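You operate a simulated robot arm through the tools that you are given. There is no shell and no other tool. Be economical: measure what you need, move in short steps, check, and stop when the job is done.

You run a simulated two-armed robot. Do the job below in one go: nothing can be reset, and whatever is moved stays where it is left.

JOB
Put the brown tin on the steel counter by the glass door away on the short shelf by the glass door. Then take the shaker and leave it on the glass shelf. Then put the small carton from the steel counter by the glass door on the top of the low rack. The order counts. Set down upright: brown tin, shaker.

Only the result counts: the job must be done as asked and must still hold three seconds after the hand-in. Knocking over, shifting, dropping, spilling or breaking anything else fails it.

ROBOT AND FRAMES
Two 6-joint arms with two-finger parallel grippers on one trunk, on a base that drives. Base frame: it is fixed to the floor where the robot stands at the start and does not move with it; the origin is under the middle of the robot, x ahead of it, y to its left, z up; the surface under the hand at the start is at about z = 800. Lengths are in mm, angles in rad, forces in N, time in s.
The left shoulder is at the start at [-89, 177, 806], the right one opposite. With the tool pointing down near the work surface each hand reaches from about 100 to 720 mm from the robot's upright axis, wherever it stands, measured 20 degrees to its own side. Places, roughly: glass shelf (18x50 cm) [-1680, 1560, 1200]; short shelf by the glass door (54x21 cm) [760, 1420, 1200]; top of the low rack [-700, -600, 800]. Payload 1.57 kg a hand.
Tool frame (each hand has its own): the origin (TCP) lies between the finger pads and is the grasp point; the fingertips stand 30 mm ahead of it; z points along the fingers, y is the line along which they close. The gripper opens to 80 mm. The fingers are 17 mm wide and 12 mm thick; the gripper's body (40 by 82 mm) begins 80 mm behind the TCP.
Orientation is that of the tool frame in the base frame, as a unit quaternion [w, x, y, z]. With the fingers straight down and closing along the base's y, the tool's x points along the base's -x, its y along +y and its z along -z.

CONTROLS
- The arms move only by the tool step_arm. It takes "left_commands", "right_commands" or both (then of equal length, played together; a hand with none holds still); each is a list of rows, each a list of 6 numbers: the shift along the base's x, y, z in mm, then the turn, a rotation vector about the base's x, y, z in rad. In form: [[tx, ty, tz, wx, wy, wz], ...]. A call has 1 to 10 rows; each row is the pose to reach, as a shift and turn from the pose commanded when the call began. "left_jaw" and "right_jaw" are, for a hand that has rows, the closure, from 0 (fully open) to 1 (shut), set as the call begins (left out, the last holds). Rows are played at 5 a second. More than 50 mm and 0.15 rad between two rows, or a gripper value outside its range, and nothing of the call is played. Where a pose cannot be reached the arm comes as near as it can. A force on the tool above 40 N (or 10 N above the force at the start of the call, whichever is more), or a blocked arm, ends the call early, and 0.2 s more pass. The fingers move at their own pace (about 72 mm/s each) and stop on an object; they squeeze with about 24 N. The grip force told is the motor's: it shows also when the fingers shut on nothing. Time passes only in rows, and 0.2 s behind the last, so rows that repeat a pose let the fingers close. The reply holds the time, the measured pose of the TCP, the force on the tool along the base axes, the opening and the grip force, in the units named above and with some noise, with the torque about the TCP (base axes, N m) and any sound that the robot's microphone picked up.
- Cameras (640 x 400 px; columns grow to the right, rows downward): "scene" is now at [-6.7, -50.2, 1520.1]; the picture's right is [-0.83, -0.56, 0.00], its down [-0.50, 0.74, -0.45] and it looks along [0.25, -0.38, -0.89] (base axes); focal length 214 px, centre (320, 200). "left" rides on the left gripper at [72, 7, -122] in its tool frame; the picture's right is [-0.09, 1.00, 0.00], its down [-0.84, -0.08, -0.54] and it looks along [-0.54, -0.05, 0.84] (tool axes); focal length 238 px, centre (320, 200). "right" rides on the right gripper at [72, -7, -122] in its tool frame; the picture's right is [0.09, 1.00, 0.00], its down [-0.84, 0.08, -0.54] and it looks along [-0.54, 0.05, 0.84] (tool axes); focal length 238 px, centre (320, 200). There is no depth. A picture from a camera that has moved, and an enlarged one, comes with that camera's place and axes in the base frame and with its lens. The place of the scene camera against the robot may be out by one fixed shift of up to 18 mm in any direction.
- camera(camera): a new picture of that camera. It takes no simulated time.
- raise_lower(by): slides the trunk up (or, below 0, down) by that many mm; the arms and the scene camera ride with it, the base frame stays. It gives what a move gives, with no picture.
- roll_base(legs): drives the robot by 1 to 6 legs, each [ahead, left, turn to the left] in mm, mm and rad, along the robot's own axes; the way and the turn of a leg run together, so that a leg with both is an arc; at most 1500 mm and 3.142 rad a leg. The arms and the cameras ride along, it lands a little off, and it stops where it bumps. It gives what a move gives.
- pan_tilt(pan, tilt): turns the head with the scene camera to pan (to the left, within 2.496 rad either way) and tilt (down, from -0.506 to 1.204), counted from straight ahead of the robot. It gives what a move gives.
- zoom(camera, box): a new picture of the part [left, top, right, bottom] of that camera's present view, enlarged. It takes no simulated time.
- hand_in(): hands the job in; it is judged then, once.

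Work in short steps. Places have to be worked out from the pictures, the camera data and where the tool is seen: move nearer, look again, correct. Check each grasp and each placing, and mend what went wrong. You have 165 turns and 122 pictures in all, those below and enlarged ones among them. Open the grippers and draw the arms clear of the work before you hand the job in, unless the task says otherwise; then end with one line.

The tools are called as name(argument=value, ...) on one line, values as JSON. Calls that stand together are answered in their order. step_arm: Moves the arms, as the interface text tells. Its arguments: {"type":"object","properties":{"left_commands":{"type":"array","items":{"type":"array","items":{"type":"number"}}},"left_jaw":{"type":"number"},"right_commands":{"type":"array","items":{"type":"array","items":{"type":"number"}}},"right_jaw":{"type":"number"}},"required":[]} The other tools are called the same way: raise_lower (by) slides the trunk up or down; roll_base (legs) drives the base; pan_tilt (pan, tilt) turns the head that bears the scene camera; camera (camera) takes a picture; zoom (camera, box) takes an enlarged picture of a part of a camera's view; hand_in () hands the job in.

At the start:

```text
time_s: 0.0
left_eef_pos: [414.2, 260.6, 1063.7]
left_tcp_rot: [0.0, 0.0, 1.0, 0.0]
left_force: [-0.2, -0.4, 0.3]
left_ft_torque: [0.02, 0.03, 0.0]
left_grip_width: 80.0
left_gripper_force: 0.2
right_eef_pos: [456.5, -133.8, 1071.8]
right_tcp_rot: [0.001, 0.0, 1.0, 0.0]
right_force: [0.5, -1.1, 0.2]
right_ft_torque: [-0.04, -0.01, 0.02]
right_grip_width: 80.0
right_gripper_force: 0.1
trunk travel left (down, up): [-250.0, 78.0]
robot x, y, heading: [-0.2, 1.1, -0.003]
head pan, tilt: [-0.976, 1.1]
```

scene: 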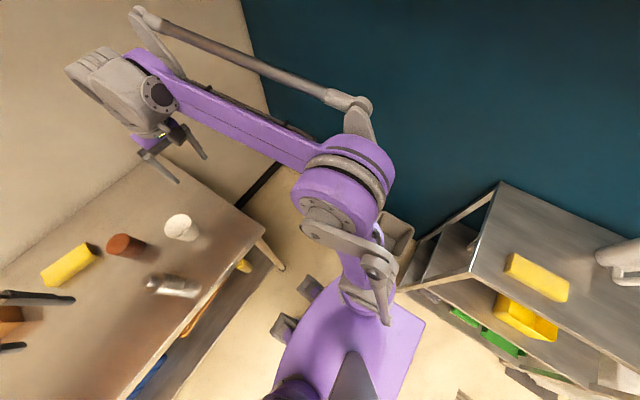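
right: 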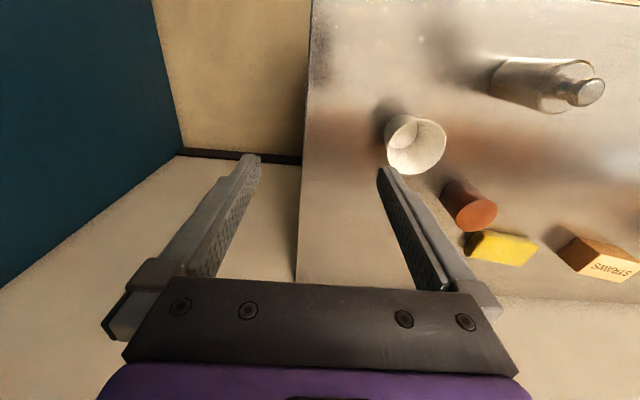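
left: 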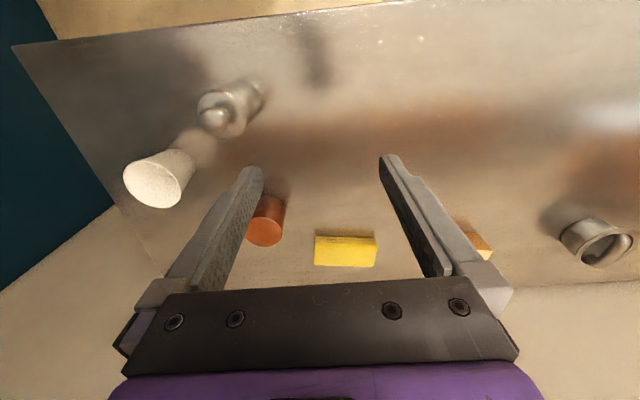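

The counter in front carries a white cup, a brown tin, a yellow block, a carton and a shaker. I'll look straight ahead, and then around, to find the rest.

pan_tilt(pan=0.0, tilt=0.8)

camera(camera="scene")

pan_tilt(pan=1.1, tilt=0.3)

camera(camera="scene")

pan_tilt(pan=2.4, tilt=0.3)

camera(camera="scene")

pan_tilt(pan=-2.3, tilt=0.6)

camera(camera="scene")

```text
time_s: 1.2
left_eef_pos: [413.3, 261.1, 1063.7]
left_tcp_rot: [-0.001, 0.0, 1.0, 0.0]
left_force: [0.5, 0.6, 0.2]
left_ft_torque: [0.0, 0.0, 0.0]
left_grip_width: 79.8
left_gripper_force: 0.0
right_eef_pos: [456.3, -131.9, 1071.8]
right_tcp_rot: [0.0, 0.0, 1.0, 0.0]
right_force: [0.7, -0.2, 0.2]
right_ft_torque: [0.02, -0.01, 0.0]
right_grip_width: 79.9
right_gripper_force: 0.1
trunk travel left (down, up): [-250.0, 78.0]
robot x, y, heading: [-2.1, 3.4, 0.001]
head pan, tilt: [0.0, 0.799]
```

```text
118 pictures are left
camera scene: at [38.5, 2.0, 1541.8], right [0.0, -1.0, 0.0], down [-0.72, 0.0, -0.7], along [0.7, 0.0, -0.72], focal length 214 px, centre (320, 200)
```

scene: 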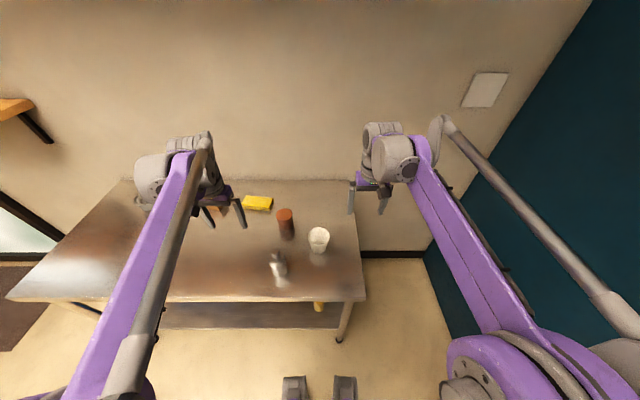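

```text
time_s: 2.6
left_eef_pos: [413.6, 260.5, 1064.0]
left_tcp_rot: [0.001, 0.0, 1.0, 0.0]
left_force: [0.2, 0.3, -0.1]
left_ft_torque: [-0.01, 0.02, 0.02]
left_grip_width: 80.1
left_gripper_force: 0.0
right_eef_pos: [456.9, -133.9, 1072.4]
right_tcp_rot: [0.0, 0.0, 1.0, 0.0]
right_force: [0.5, -0.1, -0.2]
right_ft_torque: [0.02, -0.03, -0.01]
right_grip_width: 80.1
right_gripper_force: 0.0
trunk travel left (down, up): [-250.0, 78.0]
robot x, y, heading: [0.1, 0.9, -0.0]
head pan, tilt: [1.1, 0.3]
```

```text
117 pictures are left
camera scene: at [0.3, 85.3, 1586.2], right [0.89, -0.45, 0.0], down [-0.13, -0.26, -0.96], along [0.43, 0.85, -0.3], focal length 214 px, centre (320, 200)
```

scene: 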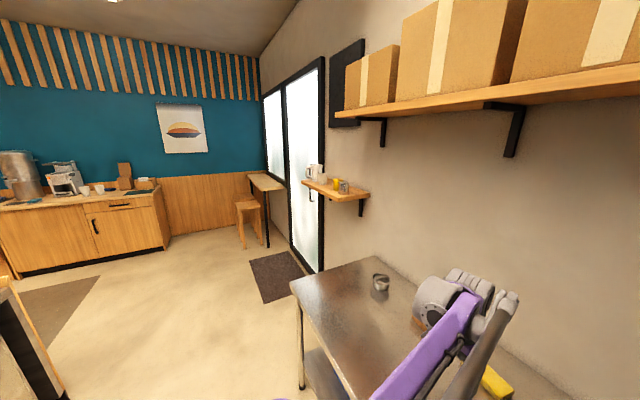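

```text
time_s: 4.0
left_eef_pos: [413.1, 260.9, 1064.1]
left_tcp_rot: [0.001, 0.0, 1.0, -0.001]
left_force: [-0.4, 0.6, -0.4]
left_ft_torque: [-0.01, -0.01, 0.0]
left_grip_width: 79.9
left_gripper_force: 0.1
right_eef_pos: [456.5, -133.6, 1072.9]
right_tcp_rot: [0.0, 0.0, 1.0, 0.001]
right_force: [-0.3, 0.1, -0.6]
right_ft_torque: [0.02, 0.0, 0.03]
right_grip_width: 80.2
right_gripper_force: 0.0
trunk travel left (down, up): [-250.0, 78.0]
robot x, y, heading: [-0.1, -0.6, 0.003]
head pan, tilt: [2.4, 0.3]
```

```text
116 pictures are left
camera scene: at [-111.0, 65.2, 1586.2], right [0.68, 0.74, 0.0], down [0.22, -0.2, -0.96], along [-0.7, 0.65, -0.3], focal length 214 px, centre (320, 200)
```

scene: 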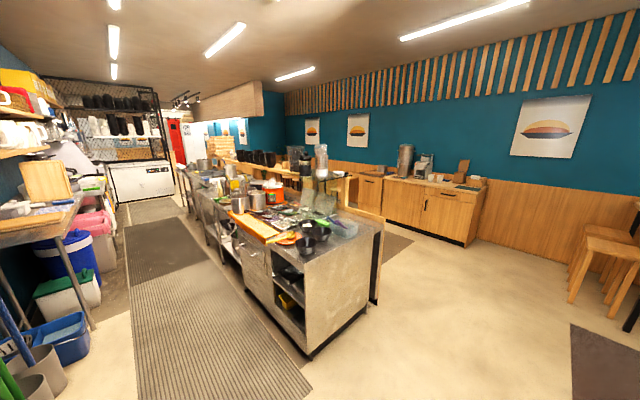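

```text
time_s: 7.8
left_eef_pos: [413.7, 260.2, 1063.4]
left_tcp_rot: [0.0, 0.0, 1.0, 0.0]
left_force: [-0.2, 0.1, 1.0]
left_ft_torque: [0.02, 0.01, 0.01]
left_grip_width: 80.2
left_gripper_force: 0.2
right_eef_pos: [456.4, -132.9, 1074.3]
right_tcp_rot: [0.0, 0.0, 1.0, 0.0]
right_force: [0.0, -0.1, -0.2]
right_ft_torque: [0.01, 0.03, 0.04]
right_grip_width: 80.1
right_gripper_force: 0.0
trunk travel left (down, up): [-250.0, 78.0]
robot x, y, heading: [2.7, -1.6, 0.0]
head pan, tilt: [-2.3, 0.6]
```

```text
115 pictures are left
camera scene: at [-101.1, -63.8, 1558.7], right [-0.75, 0.67, 0.0], down [0.38, 0.42, -0.83], along [-0.55, -0.62, -0.56], focal length 214 px, centre (320, 200)
```

scene: 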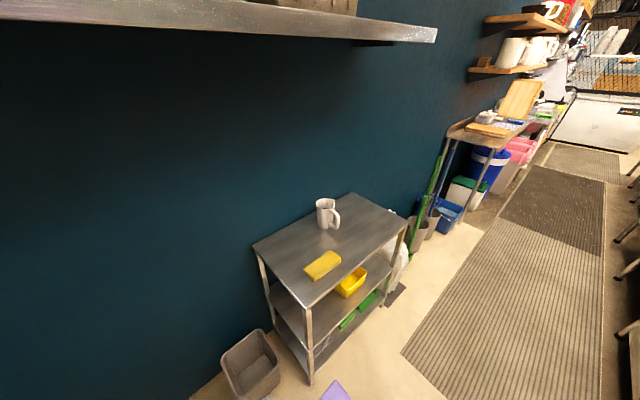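

The low rack has a mug and a yellow thing on top. Next I look closely at the glass shelf and the short shelf.

pan_tilt(pan=2.38, tilt=0.2)

zoom(camera="scene", box=[230, 130, 390, 230])

pan_tilt(pan=1.1, tilt=0.3)

zoom(camera="scene", box=[270, 140, 430, 240])

zoom(camera="left", box=[100, 60, 420, 260])

zoom(camera="right", box=[360, 50, 640, 290])

```text
time_s: 11.5
left_eef_pos: [413.4, 260.5, 1063.8]
left_tcp_rot: [0.0, 0.0, 1.0, -0.001]
left_force: [1.1, -0.6, 0.8]
left_ft_torque: [0.03, 0.02, 0.0]
left_grip_width: 80.2
left_gripper_force: 0.1
right_eef_pos: [456.8, -133.2, 1074.3]
right_tcp_rot: [0.0, 0.0, 1.0, 0.0]
right_force: [-0.9, -0.6, 0.1]
right_ft_torque: [-0.01, -0.02, -0.01]
right_grip_width: 79.9
right_gripper_force: 0.0
trunk travel left (down, up): [-250.0, 78.0]
robot x, y, heading: [1.2, 2.8, 0.001]
head pan, tilt: [2.381, 0.201]
```

```text
4.00 times, centred on (310, 180) of scene
camera zoom: at [-109.6, 66.4, 1595.5], right [0.69, 0.72, 0.0], down [0.14, -0.14, -0.98], along [-0.71, 0.68, -0.2], focal length 858 px, centre (360, 280)
```

zoom: 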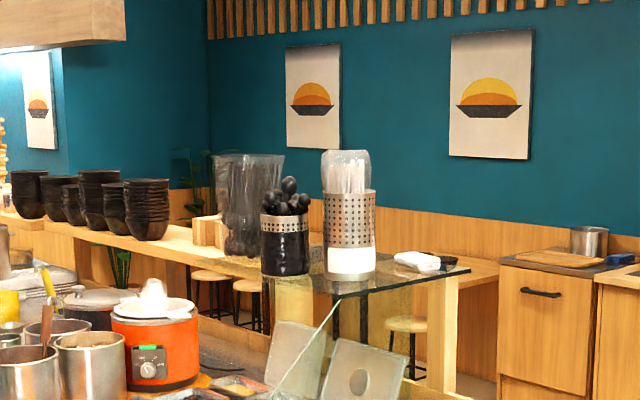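

```text
time_s: 12.9
left_eef_pos: [415.4, 260.7, 1063.4]
left_tcp_rot: [0.0, 0.0, 1.0, -0.001]
left_force: [0.2, 1.1, -0.8]
left_ft_torque: [0.0, -0.03, 0.01]
left_grip_width: 80.0
left_gripper_force: 0.1
right_eef_pos: [457.9, -133.7, 1072.5]
right_tcp_rot: [-0.001, 0.0, 1.0, -0.001]
right_force: [-0.5, -0.4, 0.3]
right_ft_torque: [0.02, 0.03, 0.04]
right_grip_width: 80.1
right_gripper_force: 0.1
trunk travel left (down, up): [-250.0, 78.0]
robot x, y, heading: [-0.5, -3.0, -0.001]
head pan, tilt: [1.1, 0.3]
```

```text
4.00 times, centred on (350, 190) of scene
camera zoom: at [0.2, 85.3, 1586.2], right [0.89, -0.45, 0.0], down [-0.13, -0.26, -0.96], along [0.43, 0.85, -0.3], focal length 858 px, centre (200, 240)
```

zoom: 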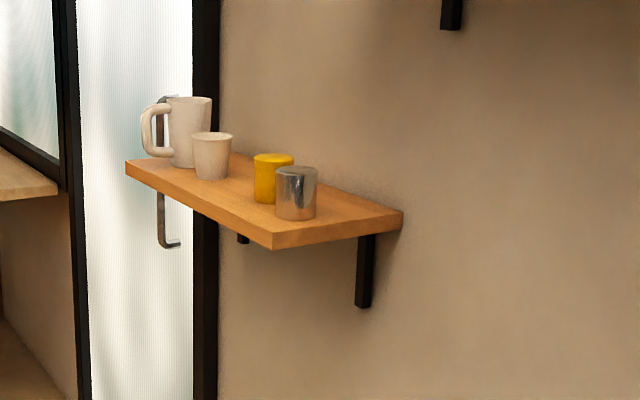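

```text
2.00 times, centred on (260, 160) of left
camera zoom: at [342.6, 267.5, 1186.9], right [0.09, 1.0, 0.0], down [0.84, -0.08, 0.54], along [0.54, -0.05, -0.84], focal length 477 px, centre (440, 280)
```

zoom: 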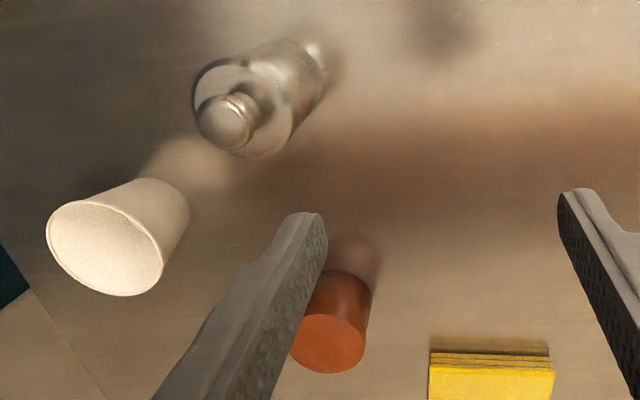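

```text
1.67 times, centred on (500, 170) of right
camera zoom: at [385.3, -140.1, 1194.4], right [-0.09, 1.0, 0.0], down [0.84, 0.08, 0.54], along [0.54, 0.05, -0.84], focal length 397 px, centre (20, 250)
```

zoom: 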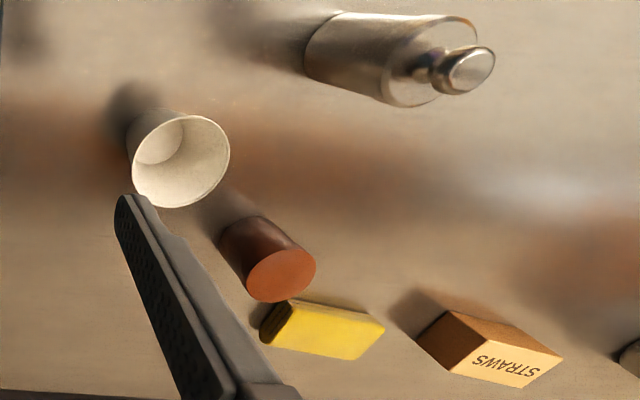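

From two views: tin top is near (603,149,868), about 65 mm across; shaker knob near (399,145,926). The short shelf seems to have a gap around y≈1430. I check whether a tool-down hand can reach z≈1250–1300.

raise_lower(by=78)

step_arm(left_commands=[[20, 0, 40, 0, 0, 0], [50, 0, 80, 0, 0, 0], [80, 0, 120, 0, 0, 0], [110, 0, 140, 0, 0, 0], [140, 0, 150, 0, 0, 0], [180, 0, 150, 0, 0, 0], [220, 0, 150, 0, 0, 0]])

```text
time_s: 14.1
left_eef_pos: [412.3, 260.1, 1142.0]
left_tcp_rot: [0.0, -0.001, 1.0, 0.0]
left_force: [-0.5, 0.1, 0.7]
left_ft_torque: [-0.01, -0.01, 0.0]
left_grip_width: 80.2
left_gripper_force: 0.1
right_eef_pos: [457.0, -133.5, 1149.3]
right_tcp_rot: [0.0, 0.0, 1.0, 0.001]
right_force: [0.8, -0.9, 0.0]
right_ft_torque: [-0.01, -0.02, 0.01]
right_grip_width: 80.3
right_gripper_force: 0.0
trunk travel left (down, up): [-328.0, 0.0]
robot x, y, heading: [-4.4, -1.0, 0.004]
head pan, tilt: [1.1, 0.3]
```

```text
time_s: 15.7
left_eef_pos: [567.9, 256.9, 1261.5]
left_tcp_rot: [0.0, 0.0, 1.0, 0.0]
left_force: [0.5, -0.5, -0.2]
left_ft_torque: [-0.02, 0.01, 0.01]
left_grip_width: 80.0
left_gripper_force: 0.0
left hand out of reach, approached as far as the arm can: row 5, 6, 7
right_eef_pos: [457.4, -132.4, 1149.9]
right_tcp_rot: [0.0, 0.0, 1.0, 0.0]
right_force: [-0.6, -0.5, 0.5]
right_ft_torque: [-0.02, 0.02, -0.03]
right_grip_width: 79.8
right_gripper_force: 0.1
trunk travel left (down, up): [-328.0, 0.0]
robot x, y, heading: [-1.3, -1.2, 0.003]
head pan, tilt: [1.1, 0.3]
```

Reach is enough at z≈1290 with x≈500 from the robot's axis. Now trunk back down and the left hand toward the tin for a closer look.

raise_lower(by=-78)

step_arm(left_commands=[[0, -20, -40, 0, 0, 0], [0, -50, -80, 0, 0, 0], [0, -80, -120, 0, 0, 0], [0, -110, -160, 0, 0, 0]])

camera(camera="left")

```text
time_s: 16.9
left_eef_pos: [540.5, 255.1, 1125.2]
left_tcp_rot: [-0.046, 0.0, 0.999, 0.0]
left_force: [-0.4, 0.1, -0.3]
left_ft_torque: [0.03, 0.01, 0.06]
left_grip_width: 80.2
left_gripper_force: 0.0
right_eef_pos: [457.6, -133.8, 1073.0]
right_tcp_rot: [0.001, 0.0, 1.0, 0.0]
right_force: [0.3, 0.4, -0.8]
right_ft_torque: [0.01, -0.01, -0.01]
right_grip_width: 80.1
right_gripper_force: 0.0
trunk travel left (down, up): [-250.0, 78.0]
robot x, y, heading: [-2.7, 2.3, 0.002]
head pan, tilt: [1.1, 0.3]
```

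```text
time_s: 17.9
left_eef_pos: [539.1, 144.1, 962.5]
left_tcp_rot: [-0.047, -0.001, 0.999, 0.0]
left_force: [0.3, -0.8, 0.2]
left_ft_torque: [0.01, -0.01, 0.01]
left_grip_width: 80.0
left_gripper_force: 0.1
right_eef_pos: [457.6, -133.4, 1073.5]
right_tcp_rot: [0.0, 0.0, 1.0, 0.0]
right_force: [0.7, 0.9, -0.4]
right_ft_torque: [0.03, 0.0, -0.01]
right_grip_width: 80.1
right_gripper_force: 0.0
trunk travel left (down, up): [-250.0, 78.0]
robot x, y, heading: [-1.3, -4.0, -0.001]
head pan, tilt: [1.1, 0.3]
```

```text
110 pictures are left
camera left: at [479.9, 151.3, 1092.3], right [0.09, 1.0, -0.01], down [0.88, -0.08, 0.46], along [0.46, -0.05, -0.89], focal length 238 px, centre (320, 200)
```

left: 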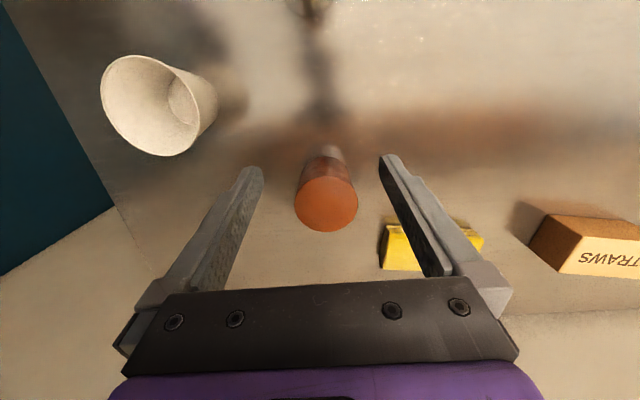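

The tin's top centre reads (601,146). I level the tool (it tilted 0.09 rad) and hover above the tin.

step_arm(left_commands=[[30, 1, 0, 0, -0.05, 0], [63, 2, -20, 0, -0.094, 0], [63, 2, -20, 0, -0.094, 0]])

camera(camera="left")

```text
time_s: 18.6
left_eef_pos: [602.9, 144.8, 945.5]
left_tcp_rot: [0.002, 0.0, 1.0, 0.001]
left_force: [-0.4, 0.2, 0.9]
left_ft_torque: [0.01, -0.05, -0.03]
left_grip_width: 79.8
left_gripper_force: 0.0
right_eef_pos: [456.3, -133.2, 1072.4]
right_tcp_rot: [0.001, 0.001, 1.0, 0.0]
right_force: [-0.8, -0.5, 0.2]
right_ft_torque: [0.03, -0.01, 0.03]
right_grip_width: 80.1
right_gripper_force: 0.0
trunk travel left (down, up): [-250.0, 78.0]
robot x, y, heading: [-0.7, 0.2, 0.001]
head pan, tilt: [1.1, 0.3]
```

```text
109 pictures are left
camera left: at [530.8, 153.9, 1067.9], right [0.09, 1.0, 0.0], down [0.84, -0.08, 0.54], along [0.54, -0.05, -0.84], focal length 238 px, centre (320, 200)
```

left: 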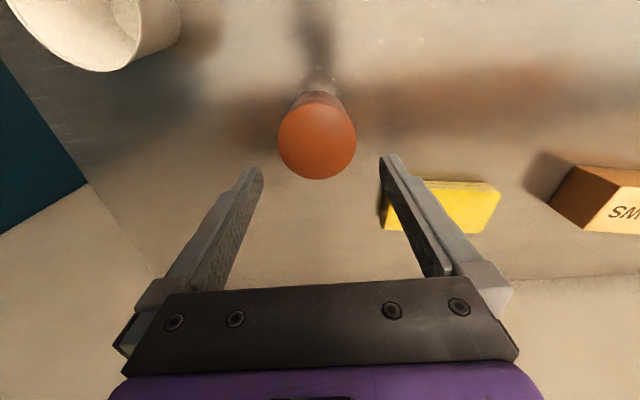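

The tin sits about 5 mm nearer in x than the tool. I correct and descend to grasp around z≈846.

step_arm(left_commands=[[-5, -1, -30, 0, 0, 0], [-5, -1, -60, 0, 0, 0], [-5, -1, -98, 0, 0, 0], [-5, -1, -98, 0, 0, 0]])

camera(camera="left")

```text
time_s: 19.6
left_eef_pos: [597.4, 146.5, 846.4]
left_tcp_rot: [0.002, 0.0, 1.0, 0.0]
left_force: [-0.1, -0.1, -0.1]
left_ft_torque: [0.0, 0.01, -0.02]
left_grip_width: 79.8
left_gripper_force: 0.0
right_eef_pos: [456.4, -132.5, 1073.1]
right_tcp_rot: [0.0, 0.0, 1.0, 0.0]
right_force: [-0.1, -0.3, -0.3]
right_ft_torque: [0.02, -0.04, 0.01]
right_grip_width: 79.9
right_gripper_force: 0.0
trunk travel left (down, up): [-250.0, 78.0]
robot x, y, heading: [-2.7, 5.2, 0.004]
head pan, tilt: [1.1, 0.3]
```

```text
108 pictures are left
camera left: at [525.4, 153.1, 969.7], right [0.09, 1.0, 0.0], down [0.84, -0.08, 0.54], along [0.54, -0.05, -0.84], focal length 238 px, centre (320, 200)
```

left: 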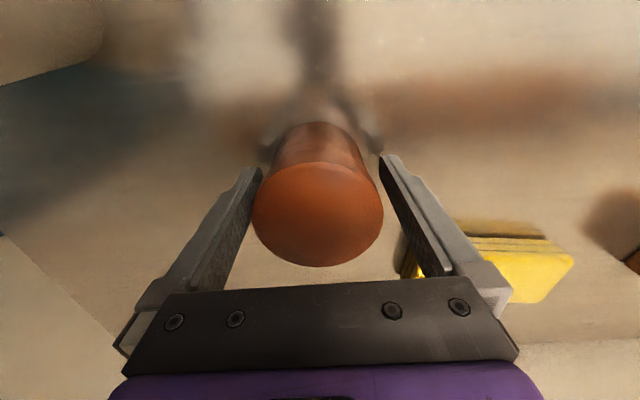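

The tin lies between the fingers, centred. Close the gripper.

step_arm(left_commands=[[0, 0, 0, 0, 0, 0], [0, 0, 0, 0, 0, 0], [0, 0, 0, 0, 0, 0], [0, 0, 0, 0, 0, 0]], left_jaw=1)

step_arm(left_commands=[[0, 0, 15, 0, 0, 0], [0, 0, 45, 0, 0, 0], [0, 0, 90, 0, 0, 0], [0, 0, 130, 0, 0, 0]])

camera(camera="left")

```text
time_s: 20.6
left_eef_pos: [597.0, 145.5, 846.6]
left_tcp_rot: [0.001, 0.0, 1.0, 0.0]
left_force: [0.1, -0.1, -0.5]
left_ft_torque: [0.0, -0.01, 0.0]
left_grip_width: 65.5
left_gripper_force: 23.9
right_eef_pos: [457.3, -133.8, 1071.2]
right_tcp_rot: [0.0, 0.0, 1.0, -0.001]
right_force: [0.8, 1.0, -0.5]
right_ft_torque: [0.0, -0.02, 0.0]
right_grip_width: 80.1
right_gripper_force: 0.0
trunk travel left (down, up): [-250.0, 78.0]
robot x, y, heading: [2.5, -3.4, -0.0]
head pan, tilt: [1.1, 0.3]
```

```text
time_s: 21.6
left_eef_pos: [597.6, 144.9, 977.2]
left_tcp_rot: [0.001, 0.0, 1.0, 0.001]
left_force: [0.6, 0.4, -0.8]
left_ft_torque: [0.02, 0.0, -0.03]
left_grip_width: 65.6
left_gripper_force: 24.0
right_eef_pos: [456.3, -132.7, 1072.7]
right_tcp_rot: [0.0, 0.0, 1.0, -0.001]
right_force: [-0.1, -1.4, 0.3]
right_ft_torque: [-0.02, 0.03, 0.03]
right_grip_width: 80.0
right_gripper_force: 0.0
trunk travel left (down, up): [-250.0, 78.0]
robot x, y, heading: [0.0, -6.0, -0.001]
head pan, tilt: [1.1, 0.3]
```

```text
107 pictures are left
camera left: at [525.5, 152.8, 1100.8], right [0.09, 1.0, 0.0], down [0.84, -0.08, 0.54], along [0.54, -0.05, -0.84], focal length 238 px, centre (320, 200)
```

left: 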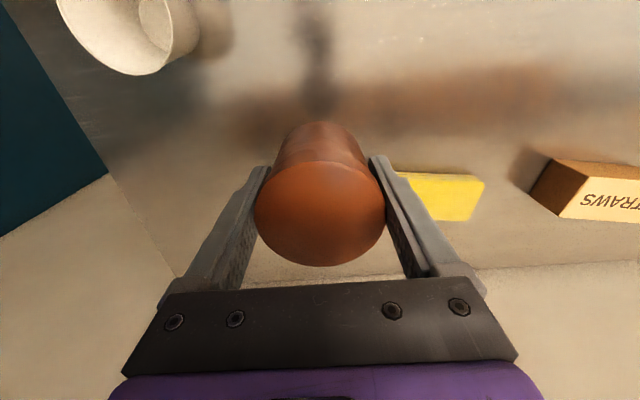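

Tin is held (65.5 mm). I draw the hand in, raise it and drive left toward the shelf.

step_arm(left_commands=[[-40, 0, 30, 0, 0, 0], [-80, 0, 60, 0, 0, 0], [-120, 0, 90, 0, 0, 0], [-150, 0, 120, 0, 0, 0]])

raise_lower(by=78)

roll_base(legs=[[0, 1400, 0]])

pan_tilt(pan=0.0, tilt=0.5)

camera(camera="scene")

```text
time_s: 22.6
left_eef_pos: [445.9, 144.9, 1096.3]
left_tcp_rot: [0.001, 0.0, 1.0, -0.001]
left_force: [0.4, 0.1, -0.9]
left_ft_torque: [-0.01, -0.01, 0.01]
left_grip_width: 65.8
left_gripper_force: 23.8
right_eef_pos: [455.6, -134.5, 1072.7]
right_tcp_rot: [0.001, -0.001, 1.0, 0.0]
right_force: [-0.3, 0.2, 0.2]
right_ft_torque: [0.01, 0.0, 0.02]
right_grip_width: 80.1
right_gripper_force: 0.2
trunk travel left (down, up): [-250.0, 78.0]
robot x, y, heading: [-0.0, 0.0, 0.004]
head pan, tilt: [1.1, 0.3]
```

```text
time_s: 23.8
left_eef_pos: [447.7, 145.6, 1174.0]
left_tcp_rot: [0.001, 0.0, 1.0, 0.0]
left_force: [-0.2, 0.0, -1.9]
left_ft_torque: [0.01, 0.01, 0.0]
left_grip_width: 65.6
left_gripper_force: 24.1
right_eef_pos: [457.0, -132.5, 1151.0]
right_tcp_rot: [0.0, 0.0, 1.0, 0.0]
right_force: [0.1, 1.0, 0.2]
right_ft_torque: [0.01, -0.02, -0.01]
right_grip_width: 79.9
right_gripper_force: 0.0
trunk travel left (down, up): [-328.0, 0.0]
robot x, y, heading: [0.6, -1.5, -0.004]
head pan, tilt: [1.1, 0.3]
```

```text
time_s: 36.1
left_eef_pos: [455.5, 1528.2, 1175.0]
left_tcp_rot: [0.001, 0.004, 1.0, 0.0]
left_force: [1.2, 0.4, -1.5]
left_ft_torque: [0.01, 0.01, 0.02]
left_grip_width: 65.7
left_gripper_force: 23.4
right_eef_pos: [461.4, 1249.2, 1150.5]
right_tcp_rot: [0.001, 0.004, 1.0, 0.0]
right_force: [0.0, -0.5, 0.4]
right_ft_torque: [-0.01, 0.04, -0.02]
right_grip_width: 79.5
right_gripper_force: 0.0
trunk travel left (down, up): [-328.0, 0.0]
robot x, y, heading: [8.5, 1384.3, -0.014]
head pan, tilt: [1.1, 0.3]
```

```text
time_s: 37.5
left_eef_pos: [455.2, 1529.2, 1174.5]
left_tcp_rot: [0.001, 0.005, 1.0, 0.0]
left_force: [-0.3, 0.9, -1.4]
left_ft_torque: [-0.02, -0.01, 0.0]
left_grip_width: 65.7
left_gripper_force: 24.2
right_eef_pos: [462.3, 1248.7, 1151.8]
right_tcp_rot: [0.0, 0.004, 1.0, 0.0]
right_force: [-0.4, -0.5, 0.1]
right_ft_torque: [0.02, 0.03, 0.01]
right_grip_width: 80.2
right_gripper_force: 0.0
trunk travel left (down, up): [-328.0, 0.0]
robot x, y, heading: [4.5, 1386.0, -0.007]
head pan, tilt: [0.0, 0.499]
```

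```text
106 pictures are left
camera scene: at [51.7, 1388.1, 1650.1], right [-0.01, -1.0, 0.0], down [-0.48, 0.0, -0.88], along [0.88, -0.01, -0.48], focal length 214 px, centre (320, 200)
```

scene: 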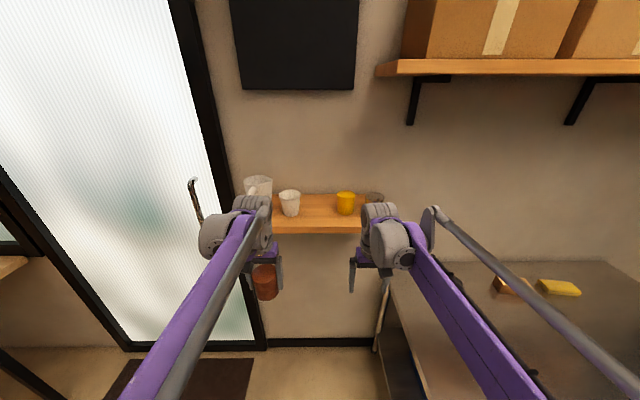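

The gap between cup and yellow can centres near y≈1391. I draw the right arm back out of the way, lift the left hand and swing it to y≈1392.

step_arm(right_commands=[[-40, -20, 0, 0, 0, 0], [-80, -40, 0, 0, 0, 0], [-120, -60, 0, 0, 0, 0], [-160, -80, 0, 0, 0, 0], [-200, -100, 0, 0, 0, 0], [-240, -120, 0, 0, 0, 0]], left_commands=[[0, 0, 20, 0, 0, 0], [0, -25, 45, 0, 0, 0], [0, -60, 70, 0, 0, 0], [0, -95, 90, 0, 0, 0], [0, -130, 110, 0, 0, 0], [0, -137, 115, 0, 0, 0]])

camera(camera="scene")

camera(camera="left")

```text
time_s: 38.9
left_eef_pos: [453.0, 1393.7, 1290.4]
left_tcp_rot: [0.002, 0.004, 1.0, -0.001]
left_force: [-0.5, 0.6, -1.3]
left_ft_torque: [-0.01, 0.0, 0.01]
left_grip_width: 65.7
left_gripper_force: 24.1
right_eef_pos: [222.9, 1128.9, 1149.6]
right_tcp_rot: [0.001, 0.004, 1.0, -0.001]
right_force: [0.3, -0.2, 0.5]
right_ft_torque: [0.0, 0.03, 0.03]
right_grip_width: 80.1
right_gripper_force: 0.1
trunk travel left (down, up): [-328.0, 0.0]
robot x, y, heading: [4.7, 1389.8, -0.003]
head pan, tilt: [0.0, 0.499]
```

```text
105 pictures are left
camera scene: at [50.2, 1388.8, 1650.0], right [-0.01, -1.0, 0.0], down [-0.48, 0.0, -0.88], along [0.88, -0.01, -0.48], focal length 214 px, centre (320, 200)
```

scene: 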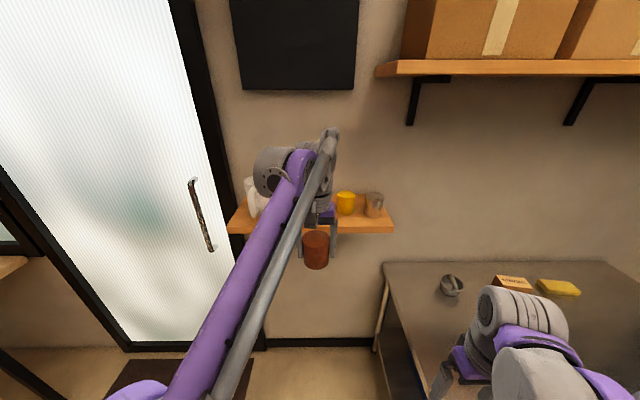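

```text
104 pictures are left
camera left: at [381.8, 1400.6, 1412.6], right [0.1, 0.99, 0.0], down [0.83, -0.08, 0.54], along [0.54, -0.05, -0.84], focal length 238 px, centre (320, 200)
```

left: 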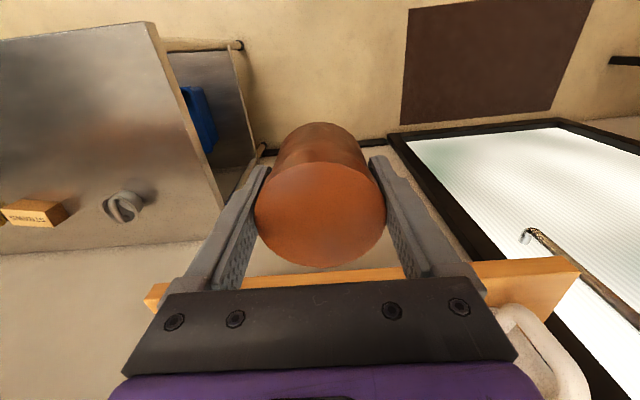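

I drive ahead 150 mm and look again.

roll_base(legs=[[150, 0, 0]])

camera(camera="left")

camera(camera="scene")

```text
time_s: 40.2
left_eef_pos: [603.1, 1391.9, 1289.8]
left_tcp_rot: [0.0, 0.003, 1.0, 0.0]
left_force: [-0.1, 0.4, -1.6]
left_ft_torque: [0.01, -0.01, 0.02]
left_grip_width: 65.7
left_gripper_force: 24.2
right_eef_pos: [373.7, 1128.3, 1150.8]
right_tcp_rot: [0.0, 0.002, 1.0, 0.0]
right_force: [0.7, -0.1, 0.1]
right_ft_torque: [0.01, -0.02, 0.01]
right_grip_width: 80.0
right_gripper_force: 0.1
trunk travel left (down, up): [-328.0, 0.0]
robot x, y, heading: [158.2, 1386.3, -0.007]
head pan, tilt: [0.0, 0.499]
```

```text
103 pictures are left
camera left: at [531.9, 1400.5, 1411.9], right [0.1, 1.0, 0.0], down [0.84, -0.08, 0.54], along [0.54, -0.05, -0.84], focal length 238 px, centre (320, 200)
```

left: 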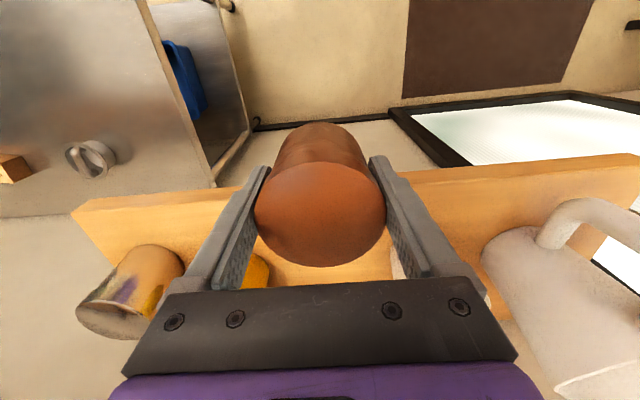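

```text
102 pictures are left
camera scene: at [200.3, 1387.2, 1649.8], right [0.0, -1.0, 0.0], down [-0.48, 0.0, -0.88], along [0.88, 0.0, -0.48], focal length 214 px, centre (320, 200)
```

scene: 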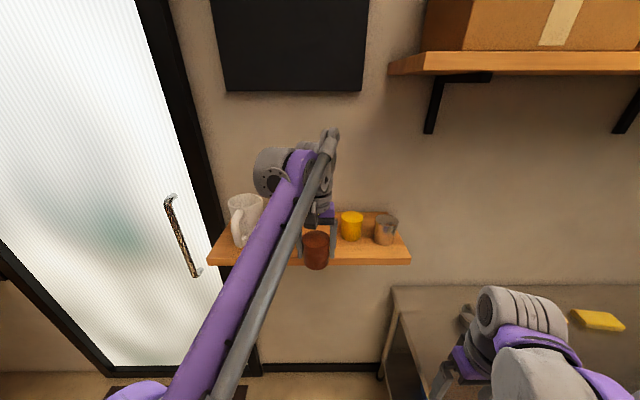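

The gap looks workable; I zoom in on both cameras to check clearances to the yellow can and cup.

zoom(camera="left", box=[180, 140, 500, 340])

zoom(camera="scene", box=[200, 170, 440, 290])

```text
2.00 times, centred on (340, 240) of left
camera zoom: at [531.9, 1400.5, 1411.9], right [0.1, 1.0, 0.0], down [0.84, -0.08, 0.54], along [0.54, -0.05, -0.84], focal length 477 px, centre (280, 120)
```

zoom: 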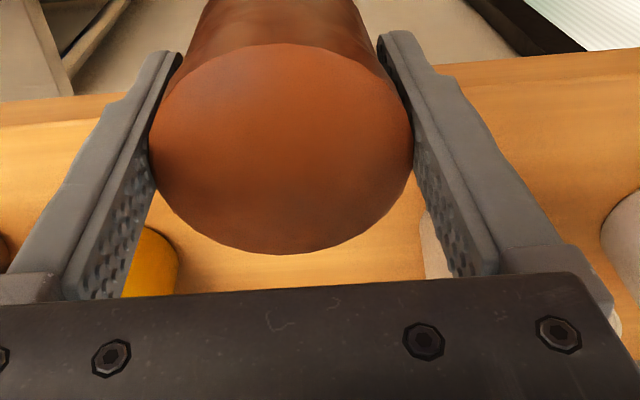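

```text
2.67 times, centred on (320, 230) of scene
camera zoom: at [200.3, 1387.2, 1649.8], right [0.0, -1.0, 0.0], down [-0.48, 0.0, -0.88], along [0.88, 0.0, -0.48], focal length 572 px, centre (320, 120)
```

zoom: 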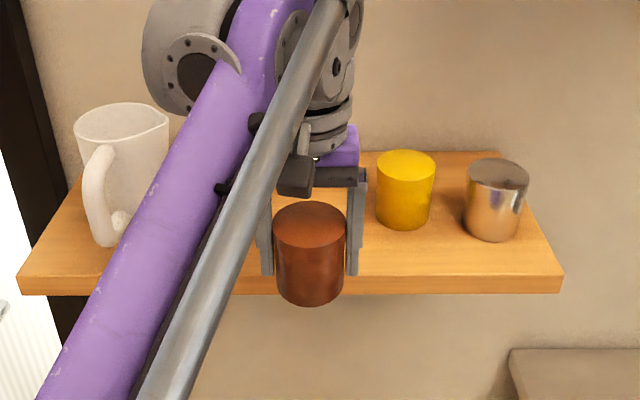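

Gap is y 1318–1463, so y=1391 is centred; I'll place at x≈725. I drive on 110 mm.

roll_base(legs=[[115, 0, 0]])

camera(camera="left")

zoom(camera="scene", box=[200, 200, 440, 350])

```text
time_s: 41.5
left_eef_pos: [717.3, 1392.5, 1288.8]
left_tcp_rot: [0.001, 0.003, 1.0, 0.0]
left_force: [0.8, 0.4, -1.5]
left_ft_torque: [0.01, -0.03, 0.01]
left_grip_width: 65.6
left_gripper_force: 24.1
right_eef_pos: [487.1, 1128.7, 1149.9]
right_tcp_rot: [0.0, 0.001, 1.0, 0.0]
right_force: [0.7, 0.3, 0.5]
right_ft_torque: [0.01, 0.02, 0.03]
right_grip_width: 80.1
right_gripper_force: 0.1
trunk travel left (down, up): [-328.0, 0.0]
robot x, y, heading: [269.5, 1386.7, -0.008]
head pan, tilt: [0.0, 0.499]
```

```text
99 pictures are left
camera left: at [645.6, 1399.9, 1411.9], right [0.1, 1.0, 0.0], down [0.84, -0.08, 0.54], along [0.54, -0.05, -0.84], focal length 238 px, centre (320, 200)
```

left: 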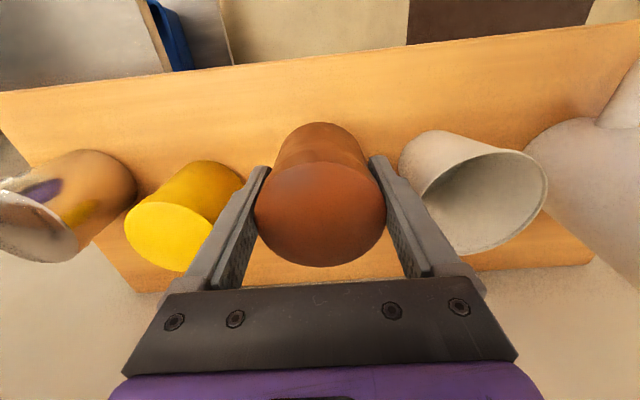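

```text
2.67 times, centred on (320, 275) of scene
camera zoom: at [314.3, 1386.7, 1649.8], right [0.0, -1.0, 0.0], down [-0.48, 0.0, -0.88], along [0.88, 0.0, -0.48], focal length 572 px, centre (320, 0)
```

zoom: 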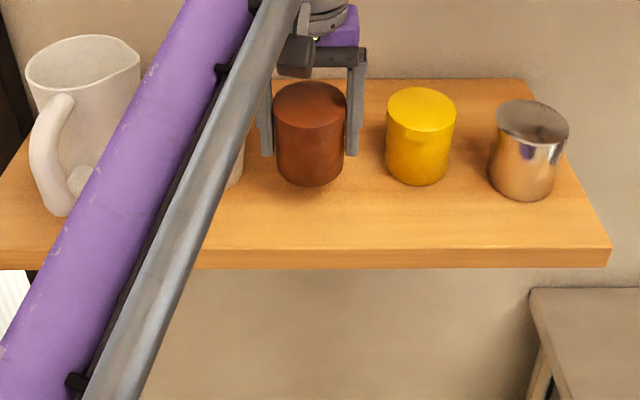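

Clearances are about 18 mm either side. I lower straight down toward the shelf.

step_arm(left_commands=[[5, -1, -10, 0, 0, 0], [5, -1, -22, 0, 0, 0], [5, -1, -32, 0, 0, 0], [5, -1, -37, 0, 0, 0], [5, -1, -37, 0, 0, 0]])

zoom(camera="scene", box=[260, 200, 420, 300])

```text
time_s: 42.7
left_eef_pos: [722.1, 1391.0, 1253.5]
left_tcp_rot: [0.002, 0.002, 1.0, 0.001]
left_force: [5.0, -0.5, 23.3]
left_ft_torque: [-0.01, 0.01, -0.01]
left_grip_width: 66.0
left_gripper_force: 23.8
right_eef_pos: [487.2, 1128.2, 1150.2]
right_tcp_rot: [0.002, 0.003, 1.0, 0.0]
right_force: [0.4, 0.1, 0.4]
right_ft_torque: [0.03, -0.02, -0.01]
right_grip_width: 80.0
right_gripper_force: 0.1
trunk travel left (down, up): [-328.0, 0.0]
robot x, y, heading: [266.7, 1386.4, -0.007]
head pan, tilt: [0.0, 0.499]
```

```text
4.00 times, centred on (340, 250) of scene
camera zoom: at [314.6, 1386.5, 1650.2], right [0.0, -1.0, 0.0], down [-0.48, 0.0, -0.88], along [0.88, 0.0, -0.48], focal length 858 px, centre (240, 0)
```

zoom: 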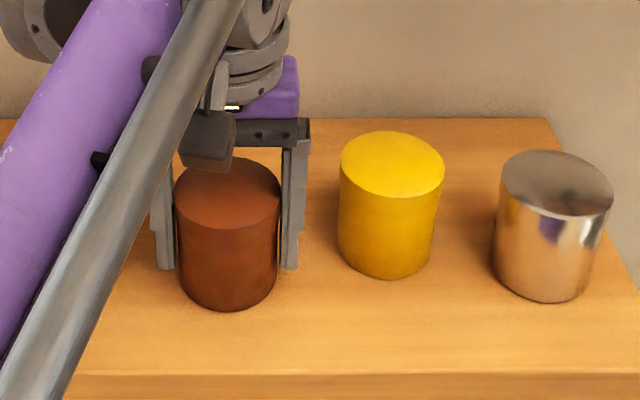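

Contact at 23 N: the tin is on the shelf. I relieve slightly, open, and lift the hand straight up.

step_arm(left_commands=[[0, 0, 1, 0, 0, 0], [0, 0, 1, 0, 0, 0], [0, 0, 1, 0, 0, 0]], left_jaw=0)

step_arm(left_commands=[[0, 0, 15, 0, 0, 0], [0, 0, 30, 0, 0, 0], [-20, 0, 48, 0, 0, 0], [-55, 0, 75, 0, 0, 0], [-100, 0, 90, 0, 0, 0], [-140, 0, 95, 0, 0, 0], [-180, 0, 95, 0, 0, 0], [-220, 0, 95, 0, 0, 0]])

zoom(camera="scene", box=[180, 200, 440, 350])

```text
time_s: 43.5
left_eef_pos: [721.8, 1391.6, 1254.6]
left_tcp_rot: [0.0, 0.003, 1.0, 0.0]
left_force: [-0.4, 0.1, -0.4]
left_ft_torque: [0.04, 0.02, 0.04]
left_grip_width: 80.1
left_gripper_force: 0.0
right_eef_pos: [488.2, 1127.4, 1149.3]
right_tcp_rot: [0.0, 0.003, 1.0, 0.0]
right_force: [-0.2, 0.7, -1.0]
right_ft_torque: [0.0, -0.01, 0.01]
right_grip_width: 80.0
right_gripper_force: 0.1
trunk travel left (down, up): [-328.0, 0.0]
robot x, y, heading: [269.1, 1384.4, -0.003]
head pan, tilt: [0.0, 0.499]
```

```text
time_s: 45.3
left_eef_pos: [501.6, 1394.1, 1348.0]
left_tcp_rot: [0.001, 0.002, 1.0, 0.001]
left_force: [-0.6, 0.6, -0.4]
left_ft_torque: [-0.03, 0.0, -0.02]
left_grip_width: 80.0
left_gripper_force: 0.1
right_eef_pos: [488.7, 1129.1, 1150.5]
right_tcp_rot: [0.0, 0.003, 1.0, 0.0]
right_force: [0.1, 0.5, 0.4]
right_ft_torque: [-0.02, 0.0, 0.01]
right_grip_width: 80.1
right_gripper_force: 0.0
trunk travel left (down, up): [-328.0, 0.0]
robot x, y, heading: [266.8, 1389.7, -0.007]
head pan, tilt: [0.0, 0.499]
```

```text
2.46 times, centred on (310, 275) of scene
camera zoom: at [314.0, 1387.3, 1650.0], right [0.0, -1.0, 0.0], down [-0.48, 0.0, -0.88], along [0.88, 0.0, -0.48], focal length 528 px, centre (345, 15)
```

zoom: 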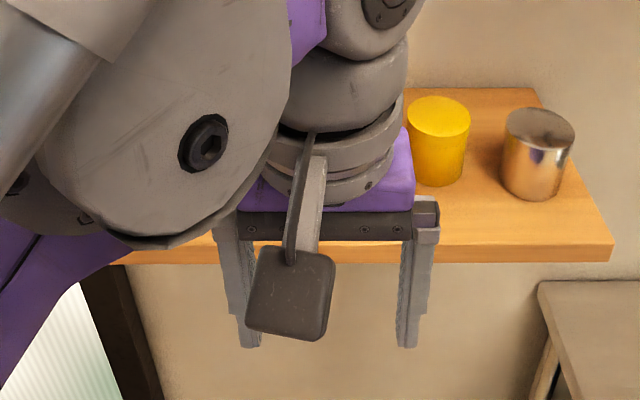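

I back off and photograph the shelf to confirm the tin stands.

roll_base(legs=[[-265, 0, 0]])

step_arm(left_commands=[[20, 40, -30, 0, 0, 0], [40, 80, -60, 0, 0, 0], [60, 120, -90, 0, 0, 0], [80, 160, -120, 0, 0, 0], [100, 200, -150, 0, 0, 0]])

zoom(camera="scene", box=[200, 150, 440, 300])

```text
time_s: 47.1
left_eef_pos: [244.4, 1393.4, 1348.8]
left_tcp_rot: [0.001, 0.003, 1.0, 0.0]
left_force: [0.4, 0.3, -0.4]
left_ft_torque: [-0.02, -0.04, -0.01]
left_grip_width: 80.1
left_gripper_force: 0.0
right_eef_pos: [229.0, 1128.6, 1150.6]
right_tcp_rot: [0.0, 0.003, 1.0, 0.0]
right_force: [-0.8, -0.7, 0.3]
right_ft_torque: [-0.02, -0.02, -0.01]
right_grip_width: 79.7
right_gripper_force: 0.0
trunk travel left (down, up): [-328.0, 0.0]
robot x, y, heading: [8.8, 1389.9, -0.007]
head pan, tilt: [0.0, 0.499]
```

```text
refused: row 1 steps farther than a row can; nothing moved
```

```text
2.67 times, centred on (320, 225) of scene
camera zoom: at [56.3, 1388.1, 1650.2], right [-0.01, -1.0, 0.0], down [-0.48, 0.0, -0.88], along [0.88, -0.01, -0.48], focal length 572 px, centre (320, 133)
```

zoom: 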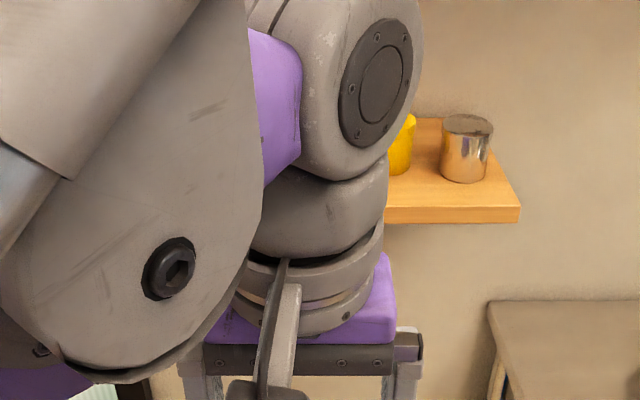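

Step too large; I repeat the arm move in finer rows, dropping the hand and moving it left.

step_arm(left_commands=[[0, 30, -30, 0, 0, 0], [10, 60, -60, 0, 0, 0], [30, 90, -90, 0, 0, 0], [50, 120, -120, 0, 0, 0], [70, 150, -150, 0, 0, 0], [90, 180, -180, 0, 0, 0]])

zoom(camera="scene", box=[200, 150, 440, 300])

```text
time_s: 48.5
left_eef_pos: [334.7, 1576.7, 1167.0]
left_tcp_rot: [0.001, 0.004, 1.0, 0.0]
left_force: [-0.1, -1.2, -0.7]
left_ft_torque: [-0.04, 0.02, 0.02]
left_grip_width: 80.0
left_gripper_force: 0.1
right_eef_pos: [228.9, 1130.3, 1149.6]
right_tcp_rot: [0.0, 0.003, 1.0, 0.0]
right_force: [-0.6, 0.0, -0.8]
right_ft_torque: [0.05, 0.0, 0.01]
right_grip_width: 80.0
right_gripper_force: 0.0
trunk travel left (down, up): [-328.0, 0.0]
robot x, y, heading: [9.8, 1384.8, -0.009]
head pan, tilt: [0.0, 0.499]
```

```text
2.67 times, centred on (320, 225) of scene
camera zoom: at [56.4, 1388.7, 1650.0], right [-0.01, -1.0, 0.0], down [-0.48, 0.0, -0.88], along [0.88, -0.01, -0.48], focal length 572 px, centre (320, 133)
```

zoom: 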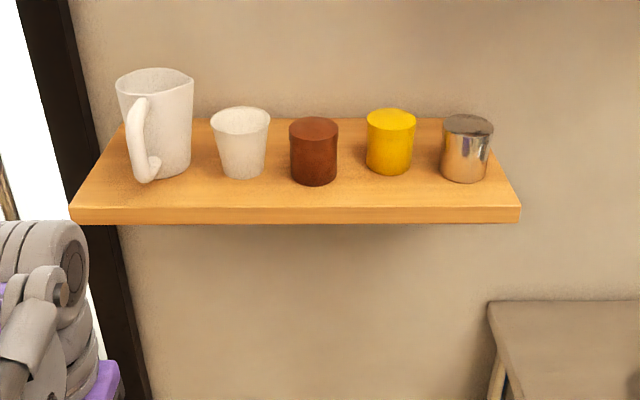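

Tin stands upright on the shelf. I drive back right to the counter for the shaker.

roll_base(legs=[[0, -1385, 0.006]])

raise_lower(by=-78)

step_arm(left_commands=[[0, -25, 0, 0, 0, 0], [0, -45, -20, 0, 0, 0]])

camera(camera="left")

pan_tilt(pan=0.2, tilt=0.9)

camera(camera="scene")

```text
time_s: 60.8
left_eef_pos: [330.3, 204.5, 1168.0]
left_tcp_rot: [0.001, -0.002, 1.0, 0.0]
left_force: [0.6, -0.6, 0.4]
left_ft_torque: [0.04, 0.04, 0.03]
left_grip_width: 80.2
left_gripper_force: 0.1
right_eef_pos: [228.6, -242.3, 1150.5]
right_tcp_rot: [0.0, -0.004, 1.0, 0.0]
right_force: [1.1, -0.6, 0.2]
right_ft_torque: [0.03, 0.01, 0.04]
right_grip_width: 79.9
right_gripper_force: 0.1
trunk travel left (down, up): [-328.0, 0.0]
robot x, y, heading: [11.2, 11.5, 0.003]
head pan, tilt: [0.0, 0.499]
```

```text
time_s: 61.9
left_eef_pos: [330.7, 204.7, 1089.9]
left_tcp_rot: [0.001, -0.002, 1.0, 0.0]
left_force: [-0.5, -0.1, 0.1]
left_ft_torque: [0.02, -0.02, 0.0]
left_grip_width: 80.1
left_gripper_force: 0.1
right_eef_pos: [229.5, -242.5, 1072.8]
right_tcp_rot: [-0.001, -0.003, 1.0, 0.0]
right_force: [0.1, 0.4, 0.8]
right_ft_torque: [0.02, 0.04, 0.0]
right_grip_width: 79.8
right_gripper_force: 0.1
trunk travel left (down, up): [-250.0, 78.0]
robot x, y, heading: [10.6, 9.0, 0.005]
head pan, tilt: [0.0, 0.499]
```

```text
time_s: 62.5
left_eef_pos: [329.3, 158.2, 1070.1]
left_tcp_rot: [0.001, -0.002, 1.0, 0.0]
left_force: [0.1, -0.3, 0.5]
left_ft_torque: [0.0, 0.0, 0.02]
left_grip_width: 79.9
left_gripper_force: 0.1
right_eef_pos: [229.8, -242.8, 1072.5]
right_tcp_rot: [0.0, -0.003, 1.0, 0.0]
right_force: [0.0, -0.4, -0.1]
right_ft_torque: [0.0, 0.04, 0.01]
right_grip_width: 80.0
right_gripper_force: 0.0
trunk travel left (down, up): [-250.0, 78.0]
robot x, y, heading: [7.1, 11.7, 0.005]
head pan, tilt: [0.0, 0.499]
```

```text
93 pictures are left
camera left: at [258.3, 165.6, 1193.8], right [0.09, 1.0, 0.0], down [0.84, -0.07, 0.54], along [0.54, -0.05, -0.84], focal length 238 px, centre (320, 200)
```

left: 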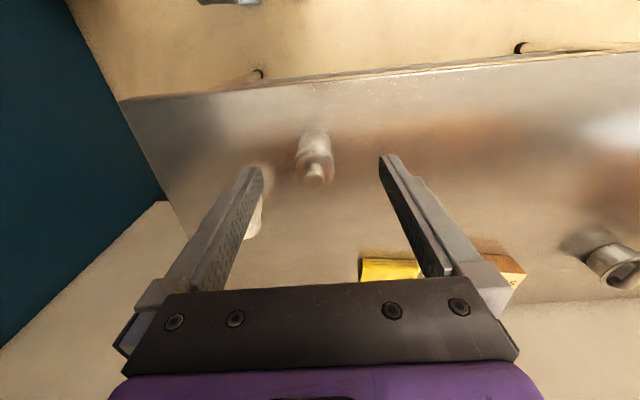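

```text
time_s: 63.4
left_eef_pos: [329.6, 159.9, 1070.4]
left_tcp_rot: [0.001, -0.003, 1.0, 0.0]
left_force: [0.5, 0.4, -0.3]
left_ft_torque: [0.0, 0.02, 0.01]
left_grip_width: 79.9
left_gripper_force: 0.0
right_eef_pos: [229.0, -242.5, 1071.8]
right_tcp_rot: [0.0, -0.003, 1.0, 0.0]
right_force: [-1.0, -0.7, -0.4]
right_ft_torque: [0.02, -0.02, 0.01]
right_grip_width: 80.4
right_gripper_force: 0.1
trunk travel left (down, up): [-250.0, 78.0]
robot x, y, heading: [8.8, 10.5, 0.005]
head pan, tilt: [0.201, 0.901]
```

```text
92 pictures are left
camera scene: at [40.2, 29.2, 1533.8], right [0.2, -0.98, 0.0], down [-0.77, -0.16, -0.62], along [0.61, 0.13, -0.78], focal length 214 px, centre (320, 200)
```

scene: 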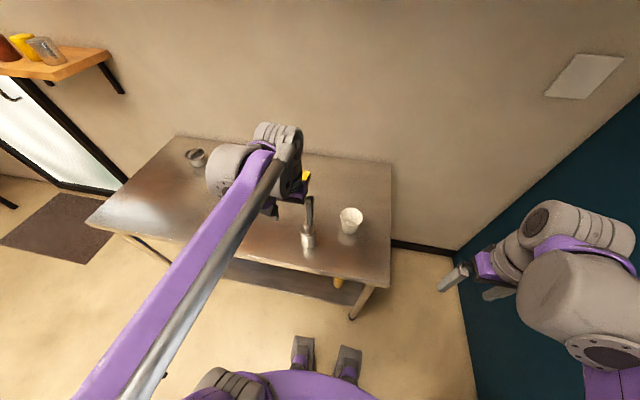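

Shaker knob is at about (389,148). I hover over it and look.

step_arm(left_commands=[[30, -5, -20, 0, 0, 0], [60, -10, -50, 0, 0, 0], [60, -10, -80, 0, 0, 0]])

camera(camera="left")

```text
time_s: 64.2
left_eef_pos: [389.8, 149.3, 989.5]
left_tcp_rot: [0.001, -0.003, 1.0, 0.0]
left_force: [-0.4, -0.2, 0.1]
left_ft_torque: [-0.01, 0.04, 0.02]
left_grip_width: 79.8
left_gripper_force: 0.0
right_eef_pos: [229.5, -243.5, 1073.3]
right_tcp_rot: [0.0, -0.002, 1.0, 0.0]
right_force: [0.8, -0.2, 0.3]
right_ft_torque: [-0.02, -0.01, 0.06]
right_grip_width: 79.9
right_gripper_force: 0.1
trunk travel left (down, up): [-250.0, 78.0]
robot x, y, heading: [3.1, 12.3, 0.006]
head pan, tilt: [0.201, 0.901]
```

```text
91 pictures are left
camera left: at [316.7, 155.5, 1113.0], right [0.09, 1.0, 0.0], down [0.84, -0.07, 0.54], along [0.54, -0.05, -0.84], focal length 238 px, centre (320, 200)
```

left: 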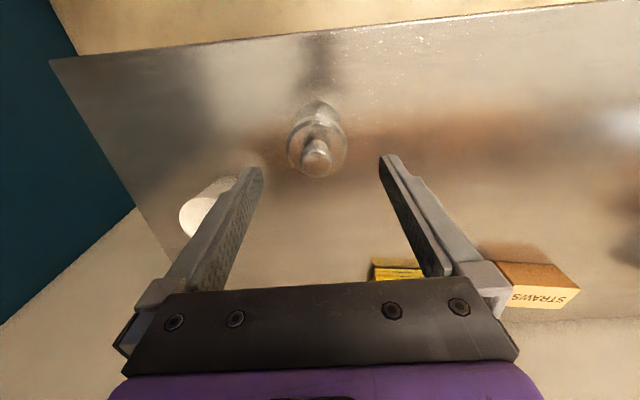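

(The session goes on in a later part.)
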